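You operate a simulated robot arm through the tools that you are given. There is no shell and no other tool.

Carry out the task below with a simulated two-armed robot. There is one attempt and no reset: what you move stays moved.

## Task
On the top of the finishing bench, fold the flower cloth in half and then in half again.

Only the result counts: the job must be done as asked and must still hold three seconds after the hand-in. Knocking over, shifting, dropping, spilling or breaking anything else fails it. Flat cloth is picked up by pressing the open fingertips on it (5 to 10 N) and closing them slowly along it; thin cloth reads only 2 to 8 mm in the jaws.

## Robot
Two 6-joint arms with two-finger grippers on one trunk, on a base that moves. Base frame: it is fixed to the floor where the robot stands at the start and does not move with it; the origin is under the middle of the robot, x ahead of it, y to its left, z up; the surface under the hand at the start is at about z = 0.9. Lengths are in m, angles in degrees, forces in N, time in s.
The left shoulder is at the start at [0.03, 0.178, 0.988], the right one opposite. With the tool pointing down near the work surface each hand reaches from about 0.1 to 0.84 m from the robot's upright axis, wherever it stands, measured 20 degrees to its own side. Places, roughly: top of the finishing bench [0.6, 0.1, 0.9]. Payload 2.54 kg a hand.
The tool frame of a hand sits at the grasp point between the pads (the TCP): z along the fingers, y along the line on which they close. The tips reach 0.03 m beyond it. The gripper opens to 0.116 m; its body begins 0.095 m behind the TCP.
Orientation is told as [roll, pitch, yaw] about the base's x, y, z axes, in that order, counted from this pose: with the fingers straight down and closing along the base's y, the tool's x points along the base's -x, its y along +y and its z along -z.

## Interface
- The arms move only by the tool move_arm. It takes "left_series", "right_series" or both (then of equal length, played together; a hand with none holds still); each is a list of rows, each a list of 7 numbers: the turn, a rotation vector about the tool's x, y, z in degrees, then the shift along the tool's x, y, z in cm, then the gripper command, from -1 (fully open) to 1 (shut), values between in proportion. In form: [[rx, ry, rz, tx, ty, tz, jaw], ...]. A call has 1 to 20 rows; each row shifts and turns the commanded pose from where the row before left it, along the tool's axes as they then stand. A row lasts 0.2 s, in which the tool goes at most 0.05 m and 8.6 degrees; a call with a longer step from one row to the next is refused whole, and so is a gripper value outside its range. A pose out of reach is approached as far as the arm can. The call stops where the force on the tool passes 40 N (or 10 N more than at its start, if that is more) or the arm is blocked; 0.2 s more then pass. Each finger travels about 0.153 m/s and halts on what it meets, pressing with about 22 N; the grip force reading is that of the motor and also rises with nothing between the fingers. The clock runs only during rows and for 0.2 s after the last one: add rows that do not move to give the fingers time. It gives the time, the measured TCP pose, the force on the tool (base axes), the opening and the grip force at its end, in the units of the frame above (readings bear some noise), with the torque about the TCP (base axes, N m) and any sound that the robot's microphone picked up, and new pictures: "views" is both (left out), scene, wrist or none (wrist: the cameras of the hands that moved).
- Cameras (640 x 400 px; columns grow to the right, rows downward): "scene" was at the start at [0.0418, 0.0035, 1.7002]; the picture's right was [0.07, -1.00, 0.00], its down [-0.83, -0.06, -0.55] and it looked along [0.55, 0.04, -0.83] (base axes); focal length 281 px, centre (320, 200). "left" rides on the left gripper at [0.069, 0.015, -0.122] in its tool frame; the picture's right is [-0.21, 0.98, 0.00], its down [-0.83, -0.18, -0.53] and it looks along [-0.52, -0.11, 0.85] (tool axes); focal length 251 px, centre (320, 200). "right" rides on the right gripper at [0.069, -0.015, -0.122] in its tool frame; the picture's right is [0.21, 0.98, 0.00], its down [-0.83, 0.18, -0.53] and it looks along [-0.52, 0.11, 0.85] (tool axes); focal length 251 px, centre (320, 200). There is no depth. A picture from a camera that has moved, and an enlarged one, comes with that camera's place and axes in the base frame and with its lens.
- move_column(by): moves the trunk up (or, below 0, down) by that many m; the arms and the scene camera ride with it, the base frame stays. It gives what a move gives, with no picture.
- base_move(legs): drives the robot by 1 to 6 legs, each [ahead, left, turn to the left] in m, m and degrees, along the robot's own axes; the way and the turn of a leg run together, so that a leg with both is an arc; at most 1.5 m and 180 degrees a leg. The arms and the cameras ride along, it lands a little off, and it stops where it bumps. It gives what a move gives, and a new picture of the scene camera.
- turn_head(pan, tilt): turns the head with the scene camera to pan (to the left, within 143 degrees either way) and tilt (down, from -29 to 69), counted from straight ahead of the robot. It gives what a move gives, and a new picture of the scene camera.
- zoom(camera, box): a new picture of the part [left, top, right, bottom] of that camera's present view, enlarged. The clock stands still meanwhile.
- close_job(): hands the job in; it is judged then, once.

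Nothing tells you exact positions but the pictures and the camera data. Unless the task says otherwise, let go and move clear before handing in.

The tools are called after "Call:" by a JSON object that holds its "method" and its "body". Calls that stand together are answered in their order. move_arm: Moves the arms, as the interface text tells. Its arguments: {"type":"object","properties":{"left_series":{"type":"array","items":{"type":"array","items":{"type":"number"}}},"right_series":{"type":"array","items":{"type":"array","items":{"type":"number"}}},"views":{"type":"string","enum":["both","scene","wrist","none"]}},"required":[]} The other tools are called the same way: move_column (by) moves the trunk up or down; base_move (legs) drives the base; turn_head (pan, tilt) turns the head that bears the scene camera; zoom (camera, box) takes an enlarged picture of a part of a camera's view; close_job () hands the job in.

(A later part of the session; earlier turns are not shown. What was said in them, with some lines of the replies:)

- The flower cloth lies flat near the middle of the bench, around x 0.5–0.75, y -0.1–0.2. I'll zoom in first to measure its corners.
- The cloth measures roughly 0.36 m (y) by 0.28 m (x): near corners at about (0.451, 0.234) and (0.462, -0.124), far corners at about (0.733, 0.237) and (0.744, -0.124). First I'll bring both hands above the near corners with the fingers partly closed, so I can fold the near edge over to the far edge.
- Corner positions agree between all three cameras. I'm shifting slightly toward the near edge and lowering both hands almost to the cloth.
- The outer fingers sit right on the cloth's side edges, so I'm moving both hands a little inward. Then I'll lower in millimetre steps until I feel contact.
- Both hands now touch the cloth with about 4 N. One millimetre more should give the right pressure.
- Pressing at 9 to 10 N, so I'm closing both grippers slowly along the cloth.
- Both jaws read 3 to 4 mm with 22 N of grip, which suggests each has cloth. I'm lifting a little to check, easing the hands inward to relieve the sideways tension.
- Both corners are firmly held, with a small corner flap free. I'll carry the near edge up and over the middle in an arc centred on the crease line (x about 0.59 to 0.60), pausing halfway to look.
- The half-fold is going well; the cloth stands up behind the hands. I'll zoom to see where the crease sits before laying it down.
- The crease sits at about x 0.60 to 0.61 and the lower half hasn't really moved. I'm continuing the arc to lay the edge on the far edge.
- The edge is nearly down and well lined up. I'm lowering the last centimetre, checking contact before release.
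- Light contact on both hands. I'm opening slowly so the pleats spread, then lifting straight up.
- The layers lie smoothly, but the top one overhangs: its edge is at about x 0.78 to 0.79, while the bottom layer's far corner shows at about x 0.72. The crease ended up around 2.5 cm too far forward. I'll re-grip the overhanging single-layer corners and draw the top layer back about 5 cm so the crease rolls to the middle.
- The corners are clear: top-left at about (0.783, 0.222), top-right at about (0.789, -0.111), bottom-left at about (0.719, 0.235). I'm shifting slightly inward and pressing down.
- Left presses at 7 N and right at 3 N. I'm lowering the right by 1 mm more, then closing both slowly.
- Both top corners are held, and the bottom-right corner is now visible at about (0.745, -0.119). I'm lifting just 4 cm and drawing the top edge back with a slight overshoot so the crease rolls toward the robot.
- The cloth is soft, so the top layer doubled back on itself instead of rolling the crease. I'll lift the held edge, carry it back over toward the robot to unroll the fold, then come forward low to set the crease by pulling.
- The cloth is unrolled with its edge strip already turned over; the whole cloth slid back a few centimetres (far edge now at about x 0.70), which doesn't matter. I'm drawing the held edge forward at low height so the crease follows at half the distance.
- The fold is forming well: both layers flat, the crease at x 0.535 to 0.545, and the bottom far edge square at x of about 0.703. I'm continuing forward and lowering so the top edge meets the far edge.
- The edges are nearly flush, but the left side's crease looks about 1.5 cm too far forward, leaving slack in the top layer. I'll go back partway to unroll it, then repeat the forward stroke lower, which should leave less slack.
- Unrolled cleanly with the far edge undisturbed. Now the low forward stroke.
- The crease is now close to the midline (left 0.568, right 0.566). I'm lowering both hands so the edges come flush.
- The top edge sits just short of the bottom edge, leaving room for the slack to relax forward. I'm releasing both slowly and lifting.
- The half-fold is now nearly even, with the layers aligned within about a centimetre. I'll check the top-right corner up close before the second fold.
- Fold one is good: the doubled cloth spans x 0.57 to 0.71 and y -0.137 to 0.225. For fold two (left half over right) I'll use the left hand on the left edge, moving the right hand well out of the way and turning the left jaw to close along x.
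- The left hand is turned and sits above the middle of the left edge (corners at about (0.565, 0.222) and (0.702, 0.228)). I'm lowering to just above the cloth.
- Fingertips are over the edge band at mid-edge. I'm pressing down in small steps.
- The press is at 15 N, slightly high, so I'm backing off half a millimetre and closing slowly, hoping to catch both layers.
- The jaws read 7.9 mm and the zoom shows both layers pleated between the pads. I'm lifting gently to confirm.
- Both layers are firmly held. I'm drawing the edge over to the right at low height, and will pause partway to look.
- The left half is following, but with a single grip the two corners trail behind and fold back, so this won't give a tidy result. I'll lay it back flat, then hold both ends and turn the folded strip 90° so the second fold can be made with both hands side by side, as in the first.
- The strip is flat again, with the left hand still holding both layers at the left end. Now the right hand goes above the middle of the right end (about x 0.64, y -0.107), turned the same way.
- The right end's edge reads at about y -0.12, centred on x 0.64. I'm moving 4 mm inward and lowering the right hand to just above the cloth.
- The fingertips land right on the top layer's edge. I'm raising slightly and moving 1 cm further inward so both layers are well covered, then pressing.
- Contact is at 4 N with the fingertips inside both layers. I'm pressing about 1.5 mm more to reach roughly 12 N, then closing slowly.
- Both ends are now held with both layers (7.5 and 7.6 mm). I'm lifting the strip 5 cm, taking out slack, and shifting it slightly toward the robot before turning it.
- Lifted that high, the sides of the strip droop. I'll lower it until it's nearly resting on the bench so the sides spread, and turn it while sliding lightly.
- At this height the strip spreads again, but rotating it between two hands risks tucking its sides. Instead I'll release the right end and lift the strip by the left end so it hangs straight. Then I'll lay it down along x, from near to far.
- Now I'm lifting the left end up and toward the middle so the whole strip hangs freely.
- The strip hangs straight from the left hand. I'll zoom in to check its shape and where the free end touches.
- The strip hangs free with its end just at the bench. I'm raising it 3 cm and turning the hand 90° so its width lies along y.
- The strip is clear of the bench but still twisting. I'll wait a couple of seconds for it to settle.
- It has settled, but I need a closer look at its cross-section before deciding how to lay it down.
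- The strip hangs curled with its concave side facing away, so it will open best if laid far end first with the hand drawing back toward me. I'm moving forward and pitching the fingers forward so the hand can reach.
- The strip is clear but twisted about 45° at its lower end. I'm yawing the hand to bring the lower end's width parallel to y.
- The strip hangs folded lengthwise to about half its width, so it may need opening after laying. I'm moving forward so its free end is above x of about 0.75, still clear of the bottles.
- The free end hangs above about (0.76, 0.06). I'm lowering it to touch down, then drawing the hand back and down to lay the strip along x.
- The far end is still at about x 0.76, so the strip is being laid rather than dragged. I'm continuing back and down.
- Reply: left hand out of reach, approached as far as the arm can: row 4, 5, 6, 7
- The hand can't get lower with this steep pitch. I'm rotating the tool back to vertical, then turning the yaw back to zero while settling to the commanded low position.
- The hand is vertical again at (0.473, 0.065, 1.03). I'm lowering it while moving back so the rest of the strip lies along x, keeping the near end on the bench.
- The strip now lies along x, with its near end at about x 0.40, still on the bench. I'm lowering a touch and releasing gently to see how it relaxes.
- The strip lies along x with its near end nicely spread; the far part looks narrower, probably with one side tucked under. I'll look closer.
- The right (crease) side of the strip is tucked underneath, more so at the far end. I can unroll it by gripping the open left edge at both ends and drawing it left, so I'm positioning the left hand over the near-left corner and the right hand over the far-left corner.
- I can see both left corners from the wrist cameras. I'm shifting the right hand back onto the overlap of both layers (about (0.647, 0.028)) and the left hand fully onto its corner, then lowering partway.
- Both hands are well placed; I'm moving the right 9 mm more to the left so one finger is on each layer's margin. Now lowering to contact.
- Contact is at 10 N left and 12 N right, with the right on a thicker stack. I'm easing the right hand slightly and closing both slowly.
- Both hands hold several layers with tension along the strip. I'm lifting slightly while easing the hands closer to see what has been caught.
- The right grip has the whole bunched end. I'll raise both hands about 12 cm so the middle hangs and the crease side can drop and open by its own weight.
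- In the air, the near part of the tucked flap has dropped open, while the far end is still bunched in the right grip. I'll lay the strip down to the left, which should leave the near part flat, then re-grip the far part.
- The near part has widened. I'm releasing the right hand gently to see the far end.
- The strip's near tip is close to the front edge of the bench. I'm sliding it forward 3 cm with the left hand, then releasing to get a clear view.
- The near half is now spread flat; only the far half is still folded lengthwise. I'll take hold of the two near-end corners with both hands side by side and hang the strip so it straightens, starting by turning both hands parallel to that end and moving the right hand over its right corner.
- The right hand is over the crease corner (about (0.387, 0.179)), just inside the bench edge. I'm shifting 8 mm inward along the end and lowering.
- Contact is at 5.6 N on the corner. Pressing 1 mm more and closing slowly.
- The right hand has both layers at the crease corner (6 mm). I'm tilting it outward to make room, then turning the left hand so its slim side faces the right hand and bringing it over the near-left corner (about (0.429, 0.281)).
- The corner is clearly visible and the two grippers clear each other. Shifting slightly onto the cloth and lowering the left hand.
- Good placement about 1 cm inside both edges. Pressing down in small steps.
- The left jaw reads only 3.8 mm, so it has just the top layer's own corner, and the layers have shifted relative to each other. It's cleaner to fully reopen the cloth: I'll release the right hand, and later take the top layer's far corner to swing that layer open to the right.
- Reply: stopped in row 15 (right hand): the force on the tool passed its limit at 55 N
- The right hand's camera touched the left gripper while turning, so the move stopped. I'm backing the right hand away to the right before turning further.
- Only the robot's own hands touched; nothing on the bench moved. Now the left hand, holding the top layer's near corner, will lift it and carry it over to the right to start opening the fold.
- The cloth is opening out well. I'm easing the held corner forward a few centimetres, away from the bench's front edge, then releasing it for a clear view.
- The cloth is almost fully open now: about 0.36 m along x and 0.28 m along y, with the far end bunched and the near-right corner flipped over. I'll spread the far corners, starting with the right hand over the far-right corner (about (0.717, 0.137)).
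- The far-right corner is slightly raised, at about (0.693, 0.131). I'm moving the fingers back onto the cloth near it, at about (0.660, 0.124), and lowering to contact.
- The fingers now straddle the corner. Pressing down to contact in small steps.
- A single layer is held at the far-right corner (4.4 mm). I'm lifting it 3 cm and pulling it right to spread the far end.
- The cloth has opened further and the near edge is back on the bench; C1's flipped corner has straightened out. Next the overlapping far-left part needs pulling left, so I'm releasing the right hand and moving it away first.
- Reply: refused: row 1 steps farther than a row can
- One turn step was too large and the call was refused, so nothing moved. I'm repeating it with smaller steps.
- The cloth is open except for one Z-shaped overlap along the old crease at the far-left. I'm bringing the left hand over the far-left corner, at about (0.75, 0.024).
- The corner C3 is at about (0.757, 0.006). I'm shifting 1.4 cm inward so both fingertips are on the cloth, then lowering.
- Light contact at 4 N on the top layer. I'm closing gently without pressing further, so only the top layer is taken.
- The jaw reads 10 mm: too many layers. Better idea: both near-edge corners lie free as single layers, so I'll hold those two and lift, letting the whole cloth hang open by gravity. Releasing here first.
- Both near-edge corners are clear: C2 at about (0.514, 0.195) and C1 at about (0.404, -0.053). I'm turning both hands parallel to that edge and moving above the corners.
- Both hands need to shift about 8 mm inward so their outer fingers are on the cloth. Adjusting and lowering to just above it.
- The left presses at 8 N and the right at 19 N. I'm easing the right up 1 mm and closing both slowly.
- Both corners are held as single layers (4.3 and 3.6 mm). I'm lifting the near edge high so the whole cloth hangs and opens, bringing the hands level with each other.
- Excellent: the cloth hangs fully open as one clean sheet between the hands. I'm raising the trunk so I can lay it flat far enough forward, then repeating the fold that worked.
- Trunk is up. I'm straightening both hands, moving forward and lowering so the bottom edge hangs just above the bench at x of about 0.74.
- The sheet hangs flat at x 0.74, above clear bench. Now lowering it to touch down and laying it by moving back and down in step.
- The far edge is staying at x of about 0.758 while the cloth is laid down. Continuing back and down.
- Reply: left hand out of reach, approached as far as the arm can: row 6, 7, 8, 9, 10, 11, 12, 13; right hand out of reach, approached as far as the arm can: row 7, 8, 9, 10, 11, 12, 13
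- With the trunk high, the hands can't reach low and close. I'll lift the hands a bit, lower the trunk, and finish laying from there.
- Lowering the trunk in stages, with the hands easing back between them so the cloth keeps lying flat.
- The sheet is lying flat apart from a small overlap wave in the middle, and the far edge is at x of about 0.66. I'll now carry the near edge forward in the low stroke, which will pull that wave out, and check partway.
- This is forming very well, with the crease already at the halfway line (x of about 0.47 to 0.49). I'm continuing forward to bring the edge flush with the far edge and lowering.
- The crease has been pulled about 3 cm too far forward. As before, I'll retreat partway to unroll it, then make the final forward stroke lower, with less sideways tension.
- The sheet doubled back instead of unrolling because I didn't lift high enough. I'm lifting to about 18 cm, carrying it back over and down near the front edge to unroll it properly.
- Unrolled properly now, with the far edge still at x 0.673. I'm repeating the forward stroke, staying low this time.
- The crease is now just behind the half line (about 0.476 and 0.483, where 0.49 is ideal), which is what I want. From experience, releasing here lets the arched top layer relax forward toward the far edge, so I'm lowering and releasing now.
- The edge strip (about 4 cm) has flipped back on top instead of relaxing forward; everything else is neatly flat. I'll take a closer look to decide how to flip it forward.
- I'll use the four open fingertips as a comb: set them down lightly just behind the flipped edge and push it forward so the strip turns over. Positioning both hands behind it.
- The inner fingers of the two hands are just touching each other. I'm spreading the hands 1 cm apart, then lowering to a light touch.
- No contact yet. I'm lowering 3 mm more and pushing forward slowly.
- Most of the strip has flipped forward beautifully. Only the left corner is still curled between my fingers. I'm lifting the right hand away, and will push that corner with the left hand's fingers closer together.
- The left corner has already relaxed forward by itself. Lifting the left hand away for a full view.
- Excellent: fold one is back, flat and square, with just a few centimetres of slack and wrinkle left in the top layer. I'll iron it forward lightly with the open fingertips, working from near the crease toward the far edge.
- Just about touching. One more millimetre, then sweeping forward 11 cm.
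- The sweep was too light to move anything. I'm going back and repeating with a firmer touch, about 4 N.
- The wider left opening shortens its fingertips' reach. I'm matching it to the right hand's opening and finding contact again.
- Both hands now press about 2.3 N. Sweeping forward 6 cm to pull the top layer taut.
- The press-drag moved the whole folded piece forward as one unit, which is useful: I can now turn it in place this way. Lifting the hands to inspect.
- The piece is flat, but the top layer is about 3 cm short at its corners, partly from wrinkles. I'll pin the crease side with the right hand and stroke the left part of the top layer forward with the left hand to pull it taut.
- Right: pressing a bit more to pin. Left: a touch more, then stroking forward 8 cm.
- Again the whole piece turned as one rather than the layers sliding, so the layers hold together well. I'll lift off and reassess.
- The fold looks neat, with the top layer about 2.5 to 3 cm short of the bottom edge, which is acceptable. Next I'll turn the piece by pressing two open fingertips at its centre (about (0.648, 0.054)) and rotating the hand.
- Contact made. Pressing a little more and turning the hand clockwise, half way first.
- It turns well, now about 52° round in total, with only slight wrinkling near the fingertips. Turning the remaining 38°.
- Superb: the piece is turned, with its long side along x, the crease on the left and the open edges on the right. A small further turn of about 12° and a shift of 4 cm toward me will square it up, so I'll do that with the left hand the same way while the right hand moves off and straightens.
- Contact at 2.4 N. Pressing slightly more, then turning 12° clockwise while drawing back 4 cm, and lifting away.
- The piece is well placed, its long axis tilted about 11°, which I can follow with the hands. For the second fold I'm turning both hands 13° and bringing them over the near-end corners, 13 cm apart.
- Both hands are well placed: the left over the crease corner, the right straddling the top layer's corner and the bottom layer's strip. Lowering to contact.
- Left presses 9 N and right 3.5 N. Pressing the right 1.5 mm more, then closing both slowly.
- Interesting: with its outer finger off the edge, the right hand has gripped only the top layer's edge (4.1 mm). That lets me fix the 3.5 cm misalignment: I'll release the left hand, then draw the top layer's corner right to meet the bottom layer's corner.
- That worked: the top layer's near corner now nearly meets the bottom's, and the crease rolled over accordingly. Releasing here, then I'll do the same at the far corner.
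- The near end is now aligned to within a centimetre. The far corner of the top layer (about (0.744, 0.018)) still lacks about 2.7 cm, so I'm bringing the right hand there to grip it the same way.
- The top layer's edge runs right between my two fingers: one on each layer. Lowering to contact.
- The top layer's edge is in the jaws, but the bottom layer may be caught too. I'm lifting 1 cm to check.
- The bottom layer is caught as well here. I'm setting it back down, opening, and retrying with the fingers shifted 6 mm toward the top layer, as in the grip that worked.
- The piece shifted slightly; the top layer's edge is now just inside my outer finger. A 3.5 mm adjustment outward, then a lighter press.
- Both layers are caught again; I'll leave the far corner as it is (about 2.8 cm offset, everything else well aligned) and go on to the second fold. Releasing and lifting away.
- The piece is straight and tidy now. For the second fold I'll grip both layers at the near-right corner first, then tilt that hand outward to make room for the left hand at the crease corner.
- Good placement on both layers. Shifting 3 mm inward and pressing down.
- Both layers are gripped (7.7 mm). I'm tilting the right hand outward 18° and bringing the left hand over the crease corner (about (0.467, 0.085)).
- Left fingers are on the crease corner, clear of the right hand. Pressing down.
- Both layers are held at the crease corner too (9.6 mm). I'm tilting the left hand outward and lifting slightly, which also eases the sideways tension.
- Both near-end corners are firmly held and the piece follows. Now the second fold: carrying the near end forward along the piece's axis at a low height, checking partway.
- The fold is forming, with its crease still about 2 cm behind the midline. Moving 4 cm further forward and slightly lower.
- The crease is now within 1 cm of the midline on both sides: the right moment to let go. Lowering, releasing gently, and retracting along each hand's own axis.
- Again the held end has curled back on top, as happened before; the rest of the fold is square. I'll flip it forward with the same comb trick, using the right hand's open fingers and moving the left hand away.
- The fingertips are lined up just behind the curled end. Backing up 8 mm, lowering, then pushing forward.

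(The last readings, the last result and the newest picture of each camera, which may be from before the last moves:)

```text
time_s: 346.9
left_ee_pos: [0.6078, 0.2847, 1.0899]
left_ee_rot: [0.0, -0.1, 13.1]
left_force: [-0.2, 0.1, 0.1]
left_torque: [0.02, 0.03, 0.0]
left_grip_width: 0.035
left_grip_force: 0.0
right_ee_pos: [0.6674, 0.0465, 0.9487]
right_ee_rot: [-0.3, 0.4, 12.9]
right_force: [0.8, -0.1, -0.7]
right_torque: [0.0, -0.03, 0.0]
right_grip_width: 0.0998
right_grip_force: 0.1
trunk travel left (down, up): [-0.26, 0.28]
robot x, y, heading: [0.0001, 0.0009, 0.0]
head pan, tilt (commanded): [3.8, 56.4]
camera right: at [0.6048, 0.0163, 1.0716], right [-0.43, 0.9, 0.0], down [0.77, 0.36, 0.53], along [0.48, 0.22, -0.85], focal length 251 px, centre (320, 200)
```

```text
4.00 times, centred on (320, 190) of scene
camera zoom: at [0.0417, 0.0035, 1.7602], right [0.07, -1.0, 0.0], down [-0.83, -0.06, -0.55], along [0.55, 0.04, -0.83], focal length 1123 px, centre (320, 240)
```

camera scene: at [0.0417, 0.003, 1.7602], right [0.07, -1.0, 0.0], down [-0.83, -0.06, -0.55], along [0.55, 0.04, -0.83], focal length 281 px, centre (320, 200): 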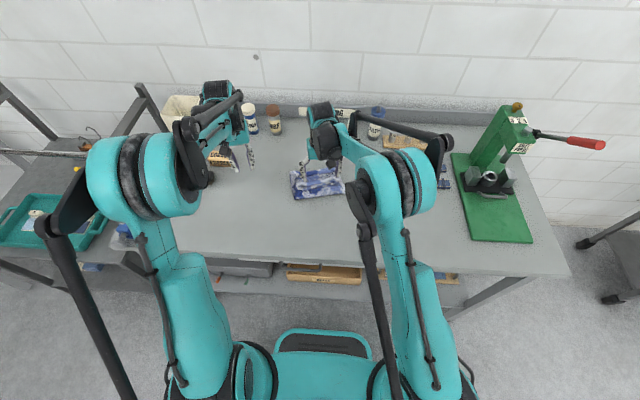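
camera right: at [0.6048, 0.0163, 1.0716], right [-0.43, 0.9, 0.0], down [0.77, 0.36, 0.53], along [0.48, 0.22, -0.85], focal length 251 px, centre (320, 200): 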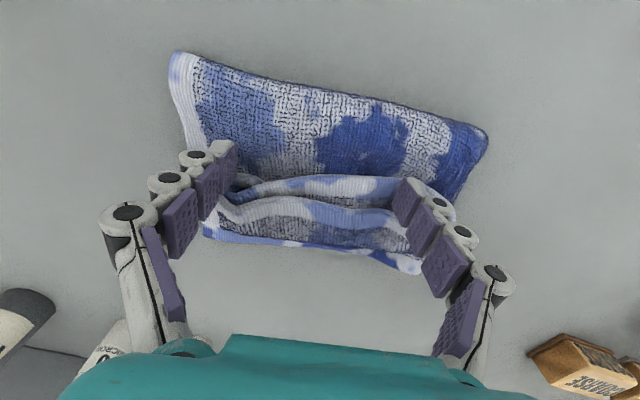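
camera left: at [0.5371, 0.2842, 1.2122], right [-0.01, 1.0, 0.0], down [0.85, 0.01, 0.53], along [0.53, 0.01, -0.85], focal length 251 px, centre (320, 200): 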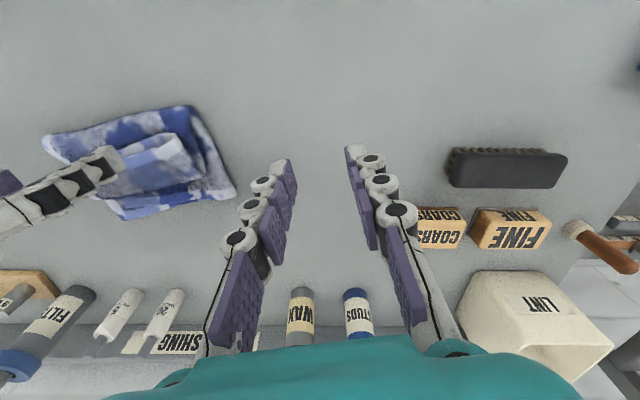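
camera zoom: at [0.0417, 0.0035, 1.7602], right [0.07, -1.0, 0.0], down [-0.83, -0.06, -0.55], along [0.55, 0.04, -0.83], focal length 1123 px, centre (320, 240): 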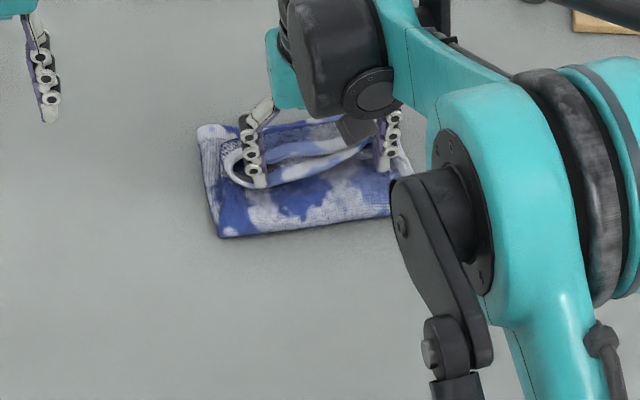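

It's folding forward. Pushing on another 4 cm.

Call:
{"method": "move_arm", "body": {"right_series": [[0, 0, 0, -0.8, 0, 0, -0.72], [0, 0, 0, -0.8, 0, 0, -0.72], [0, 0, 0, -0.8, 0, 0, -0.72], [0, 0, 0, -0.8, 0, 0, -0.72], [0, 0, 0, -0.8, 0, 0, -0.72], [0, 0, 0, 0, 0, 0, -0.72]], "views": "wrist"}}

Call:
{"method": "zoom", "body": {"camera": "scene", "box": [260, 140, 380, 240]}}

```text
time_s: 348.3
left_ee_pos: [0.6074, 0.2848, 1.0901]
left_ee_rot: [0.1, 0.0, 13.1]
left_force: [1.2, -0.4, 0.1]
left_torque: [0.01, 0.02, -0.01]
left_grip_width: 0.0344
left_grip_force: 0.0
right_ee_pos: [0.7055, 0.0558, 0.9496]
right_ee_rot: [-0.3, 0.4, 12.8]
right_force: [0.4, -0.6, 0.0]
right_torque: [-0.02, 0.02, -0.04]
right_grip_width: 0.0997
right_grip_force: 0.0
trunk travel left (down, up): [-0.26, 0.28]
robot x, y, heading: [-0.0008, 0.0025, 0.1]
head pan, tilt (commanded): [3.8, 56.4]
camera right: at [0.6435, 0.0255, 1.0716], right [-0.43, 0.9, 0.0], down [0.77, 0.36, 0.53], along [0.48, 0.22, -0.85], focal length 251 px, centre (320, 200)
```

right: 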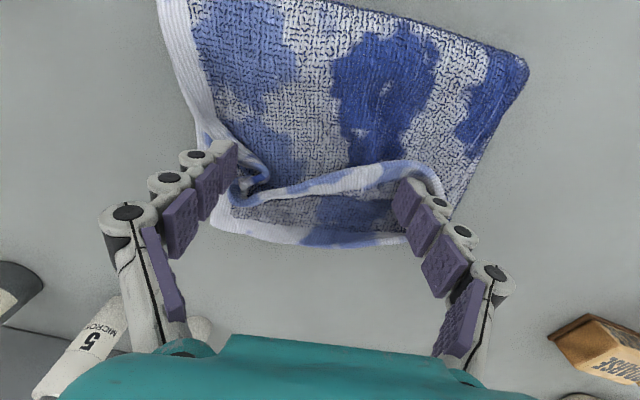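

```text
4.00 times, centred on (320, 190) of scene
camera zoom: at [0.0417, 0.0035, 1.7602], right [0.07, -1.0, 0.0], down [-0.83, -0.06, -0.55], along [0.55, 0.04, -0.83], focal length 1123 px, centre (320, 240)
```

zoom: 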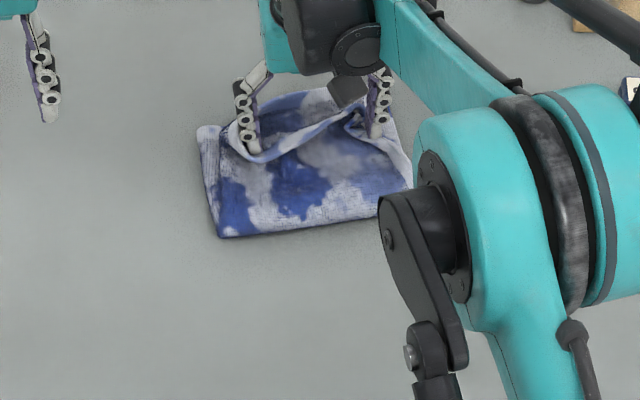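

It's unrolling forward further. Another 3 cm.

Call:
{"method": "move_arm", "body": {"right_series": [[0, 0, 0, -0.8, 0, 0, -0.72], [0, 0, 0, -0.8, 0, 0, -0.72], [0, 0, 0, -0.8, 0, 0, -0.72], [0, 0, 0, -0.8, 0, 0, -0.72], [0, 0, 0, 0, 0, -2, -0.72], [0, 0, 0, 0, 0, -4, -0.72], [0, 0, 0, 0, 0, -4, -0.4], [0, 0, 0, 0, -4, -2, 0], [0, 0, 0, 0, -4, 0, 0.3], [0, 0, 0, 0, -4, 0, 0.3], [0, 0, 0, 0, 0, 0, 0.3]], "views": "both"}}

Call:
{"method": "zoom", "body": {"camera": "scene", "box": [260, 140, 380, 240]}}

```text
time_s: 350.7
left_ee_pos: [0.6076, 0.2862, 1.0899]
left_ee_rot: [-0.1, 0.0, 13.1]
left_force: [0.0, -0.2, 1.1]
left_torque: [-0.01, -0.04, -0.01]
left_grip_width: 0.0348
left_grip_force: 0.0
right_ee_pos: [0.7642, -0.0534, 1.0711]
right_ee_rot: [-0.4, 0.4, 12.9]
right_force: [-0.2, 0.7, 0.3]
right_torque: [0.01, 0.03, 0.01]
right_grip_width: 0.0408
right_grip_force: 0.0
trunk travel left (down, up): [-0.26, 0.28]
robot x, y, heading: [-0.0022, -0.0035, -0.3]
head pan, tilt (commanded): [3.8, 56.4]
camera scene: at [0.0417, 0.0048, 1.7602], right [0.07, -1.0, 0.0], down [-0.83, -0.06, -0.55], along [0.55, 0.04, -0.83], focal length 281 px, centre (320, 200)
camera right: at [0.7026, -0.0826, 1.193], right [-0.43, 0.9, 0.0], down [0.77, 0.37, 0.53], along [0.48, 0.22, -0.85], focal length 251 px, centre (320, 200)
```

scene: 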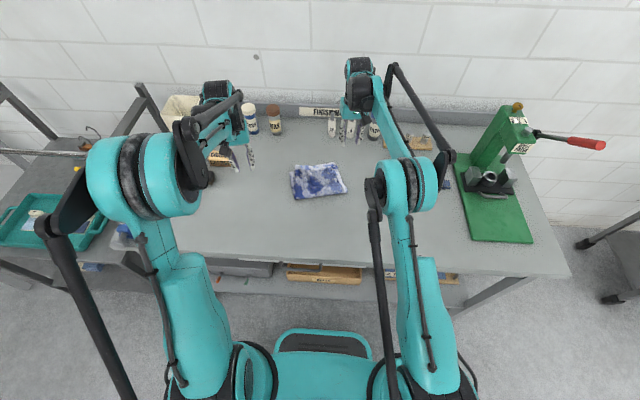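
right: 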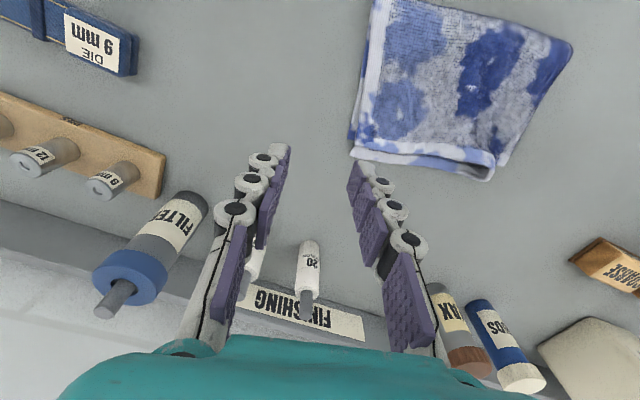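

```text
4.00 times, centred on (320, 190) of scene
camera zoom: at [0.0417, 0.0048, 1.7602], right [0.07, -1.0, 0.0], down [-0.83, -0.06, -0.55], along [0.55, 0.04, -0.83], focal length 1123 px, centre (320, 240)
```

zoom: 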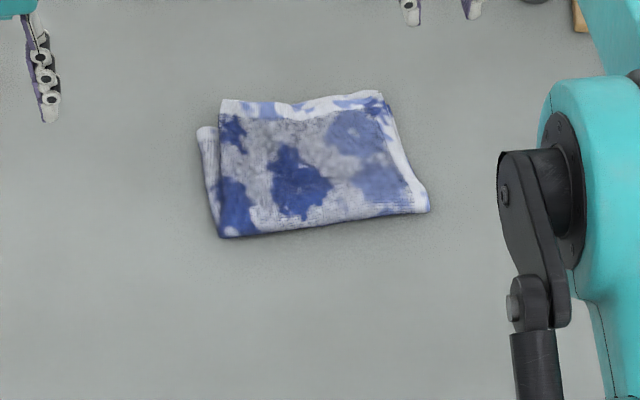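

Excellent! The cloth is now folded in half and in half again: a neat compact rectangle. I'll inspect it closely from both cameras.

Call:
{"method": "zoom", "body": {"camera": "scene", "box": [280, 150, 360, 210]}}

Call:
{"method": "zoom", "body": {"camera": "right", "box": [330, 0, 600, 200]}}

Call:
{"method": "zoom", "body": {"camera": "left", "box": [0, 60, 280, 260]}}

```text
6.67 times, centred on (320, 180) of scene
camera zoom: at [0.0417, 0.0048, 1.7602], right [0.07, -1.0, 0.0], down [-0.83, -0.06, -0.55], along [0.55, 0.04, -0.83], focal length 1872 px, centre (320, 333)
```

zoom: 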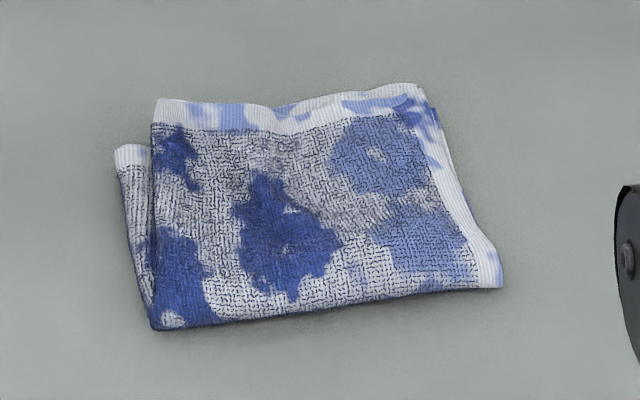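

```text
2.00 times, centred on (465, 100) of right
camera zoom: at [0.7026, -0.0826, 1.193], right [-0.43, 0.9, 0.0], down [0.77, 0.37, 0.53], along [0.48, 0.22, -0.85], focal length 503 px, centre (30, 400)
```

zoom: 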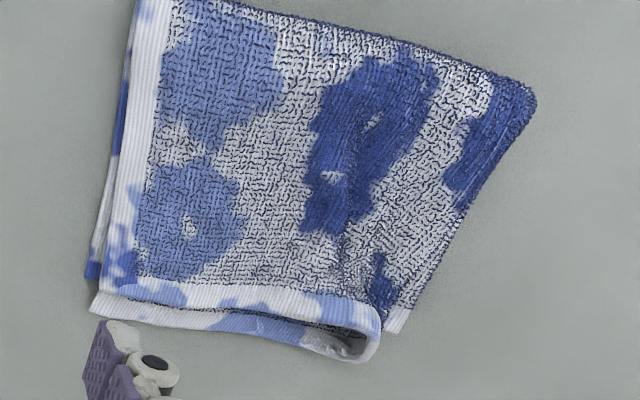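

```text
2.00 times, centred on (140, 160) of left
camera zoom: at [0.5371, 0.2854, 1.2118], right [-0.01, 1.0, 0.0], down [0.85, 0.01, 0.53], along [0.53, 0.01, -0.85], focal length 503 px, centre (680, 280)
```

zoom: 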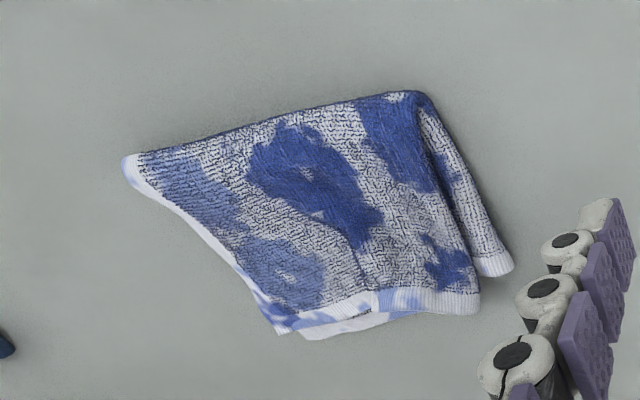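

The cloth is folded in half and in half again, with all layers aligned to within 2 to 3 cm and lying flat. I'm moving both hands well clear and checking that everything else on the bench is undisturbed.

Call:
{"method": "move_arm", "body": {"left_series": [[0, 0, 0, 3.0, 1.1, -1.0, 0.3], [0, 0, 0, 3.0, 1.1, -1.0, 0.3], [0, 0, 0, 3.0, 1.1, -1.0, 0.3], [0, 0, 0, 0, 0, 0, 0.3], [0, 0, 0, 0, 0, 0, 0.3], [0, 0, 0, 0, 0, 0, 0.3], [0, 0, 0, 0, 0, 0, 0.3]], "right_series": [[0, 0, 0, 0, -2.0, -2.0, 0.3], [0, 0, 0, 3.0, -2.5, -1.0, 0.3], [0, 0, 0, 4.0, -2.0, -1.0, 0.3], [0, 0, 0, 4.2, -1.5, 0, 0.3], [0, 0, 0, 4.2, -1.5, 0, 0.3], [0, 0, 0, 4.2, -1.5, 0, 0.3], [0, 0, 0, 0, 0, 0, 0.3]], "views": "scene"}}

Call:
{"method": "zoom", "body": {"camera": "scene", "box": [140, 80, 560, 280]}}

Call:
{"method": "zoom", "body": {"camera": "scene", "box": [280, 150, 360, 210]}}

```text
time_s: 352.3
left_ee_pos: [0.5136, 0.2975, 1.1193]
left_ee_rot: [-0.1, 0.1, 13.1]
left_force: [0.5, 0.7, -0.2]
left_torque: [-0.02, 0.03, 0.01]
left_grip_width: 0.0407
left_grip_force: 0.1
right_ee_pos: [0.5982, -0.2047, 1.1101]
right_ee_rot: [-0.3, 0.5, 12.9]
right_force: [0.2, 0.1, -0.5]
right_torque: [0.0, 0.06, 0.0]
right_grip_width: 0.0406
right_grip_force: 0.0
trunk travel left (down, up): [-0.26, 0.28]
robot x, y, heading: [-0.0009, 0.0031, -0.1]
head pan, tilt (commanded): [3.8, 56.4]
camera scene: at [0.0434, 0.0042, 1.7601], right [0.07, -1.0, 0.0], down [-0.83, -0.06, -0.55], along [0.55, 0.04, -0.83], focal length 281 px, centre (320, 200)
```

scene: 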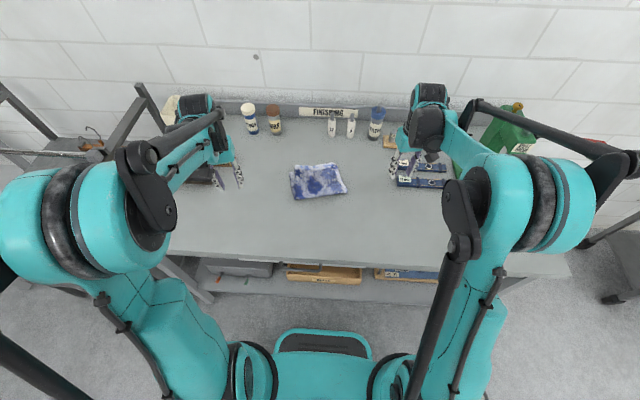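

```text
1.52 times, centred on (350, 180) of scene
camera zoom: at [0.0434, 0.0042, 1.7601], right [0.07, -1.0, 0.0], down [-0.83, -0.06, -0.55], along [0.55, 0.04, -0.83], focal length 428 px, centre (274, 230)
```

zoom: 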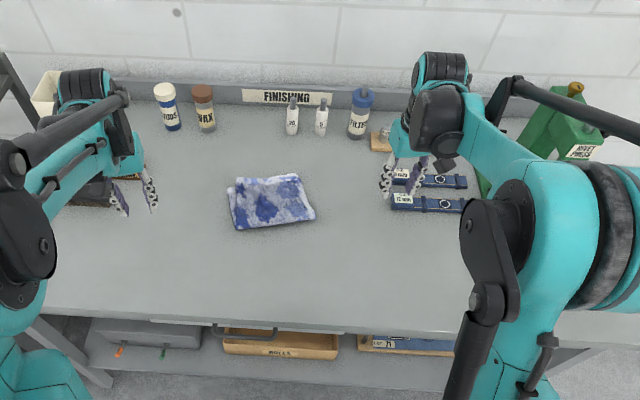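

```text
6.67 times, centred on (320, 180) of scene
camera zoom: at [0.0434, 0.0042, 1.7601], right [0.07, -1.0, 0.0], down [-0.83, -0.06, -0.55], along [0.55, 0.04, -0.83], focal length 1872 px, centre (320, 333)
```

zoom: 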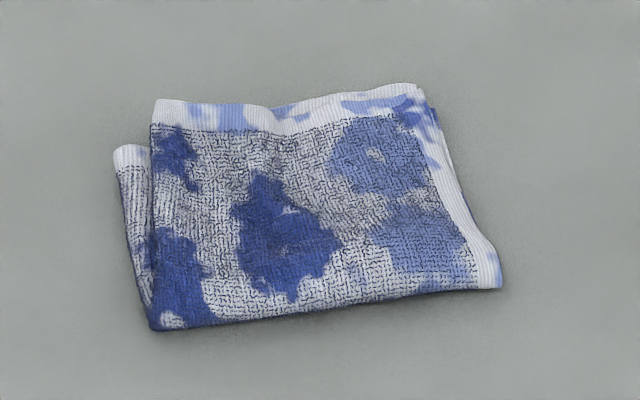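

The flower cloth lies on the bench top as a neat, stable quarter fold. It hasn't moved between the last two views, both hands are open and well clear, and every other object stands where it was. Handing in the job.

Call:
{"method": "close_job", "body": {}}

```text
The job is handed in.
```

The flower cloth is folded in half and then in half again on the finishing bench, and I've handed the job in. The result hasn't been reported back yet.

- **Fold quality:** the cloth ended up as a flat rectangle of roughly 0.18 m by 0.15 m. Its layers don't line up exactly: edges are off by 2 to 3 cm in places, most visibly at the far-left corner.
- **How it went:** I had to unfold the cloth completely partway through and start again. My first try at the second fold bunched it up.
- **Other objects:** in the last pictures the other items in view stood upright where they were. Once, the two hands bumped each other and the arm stopped, but nothing on the bench was touched.
- **At hand-in:** the cloth was still, and both grippers were empty and well clear of it. I left the trunk 6 cm above where it started.
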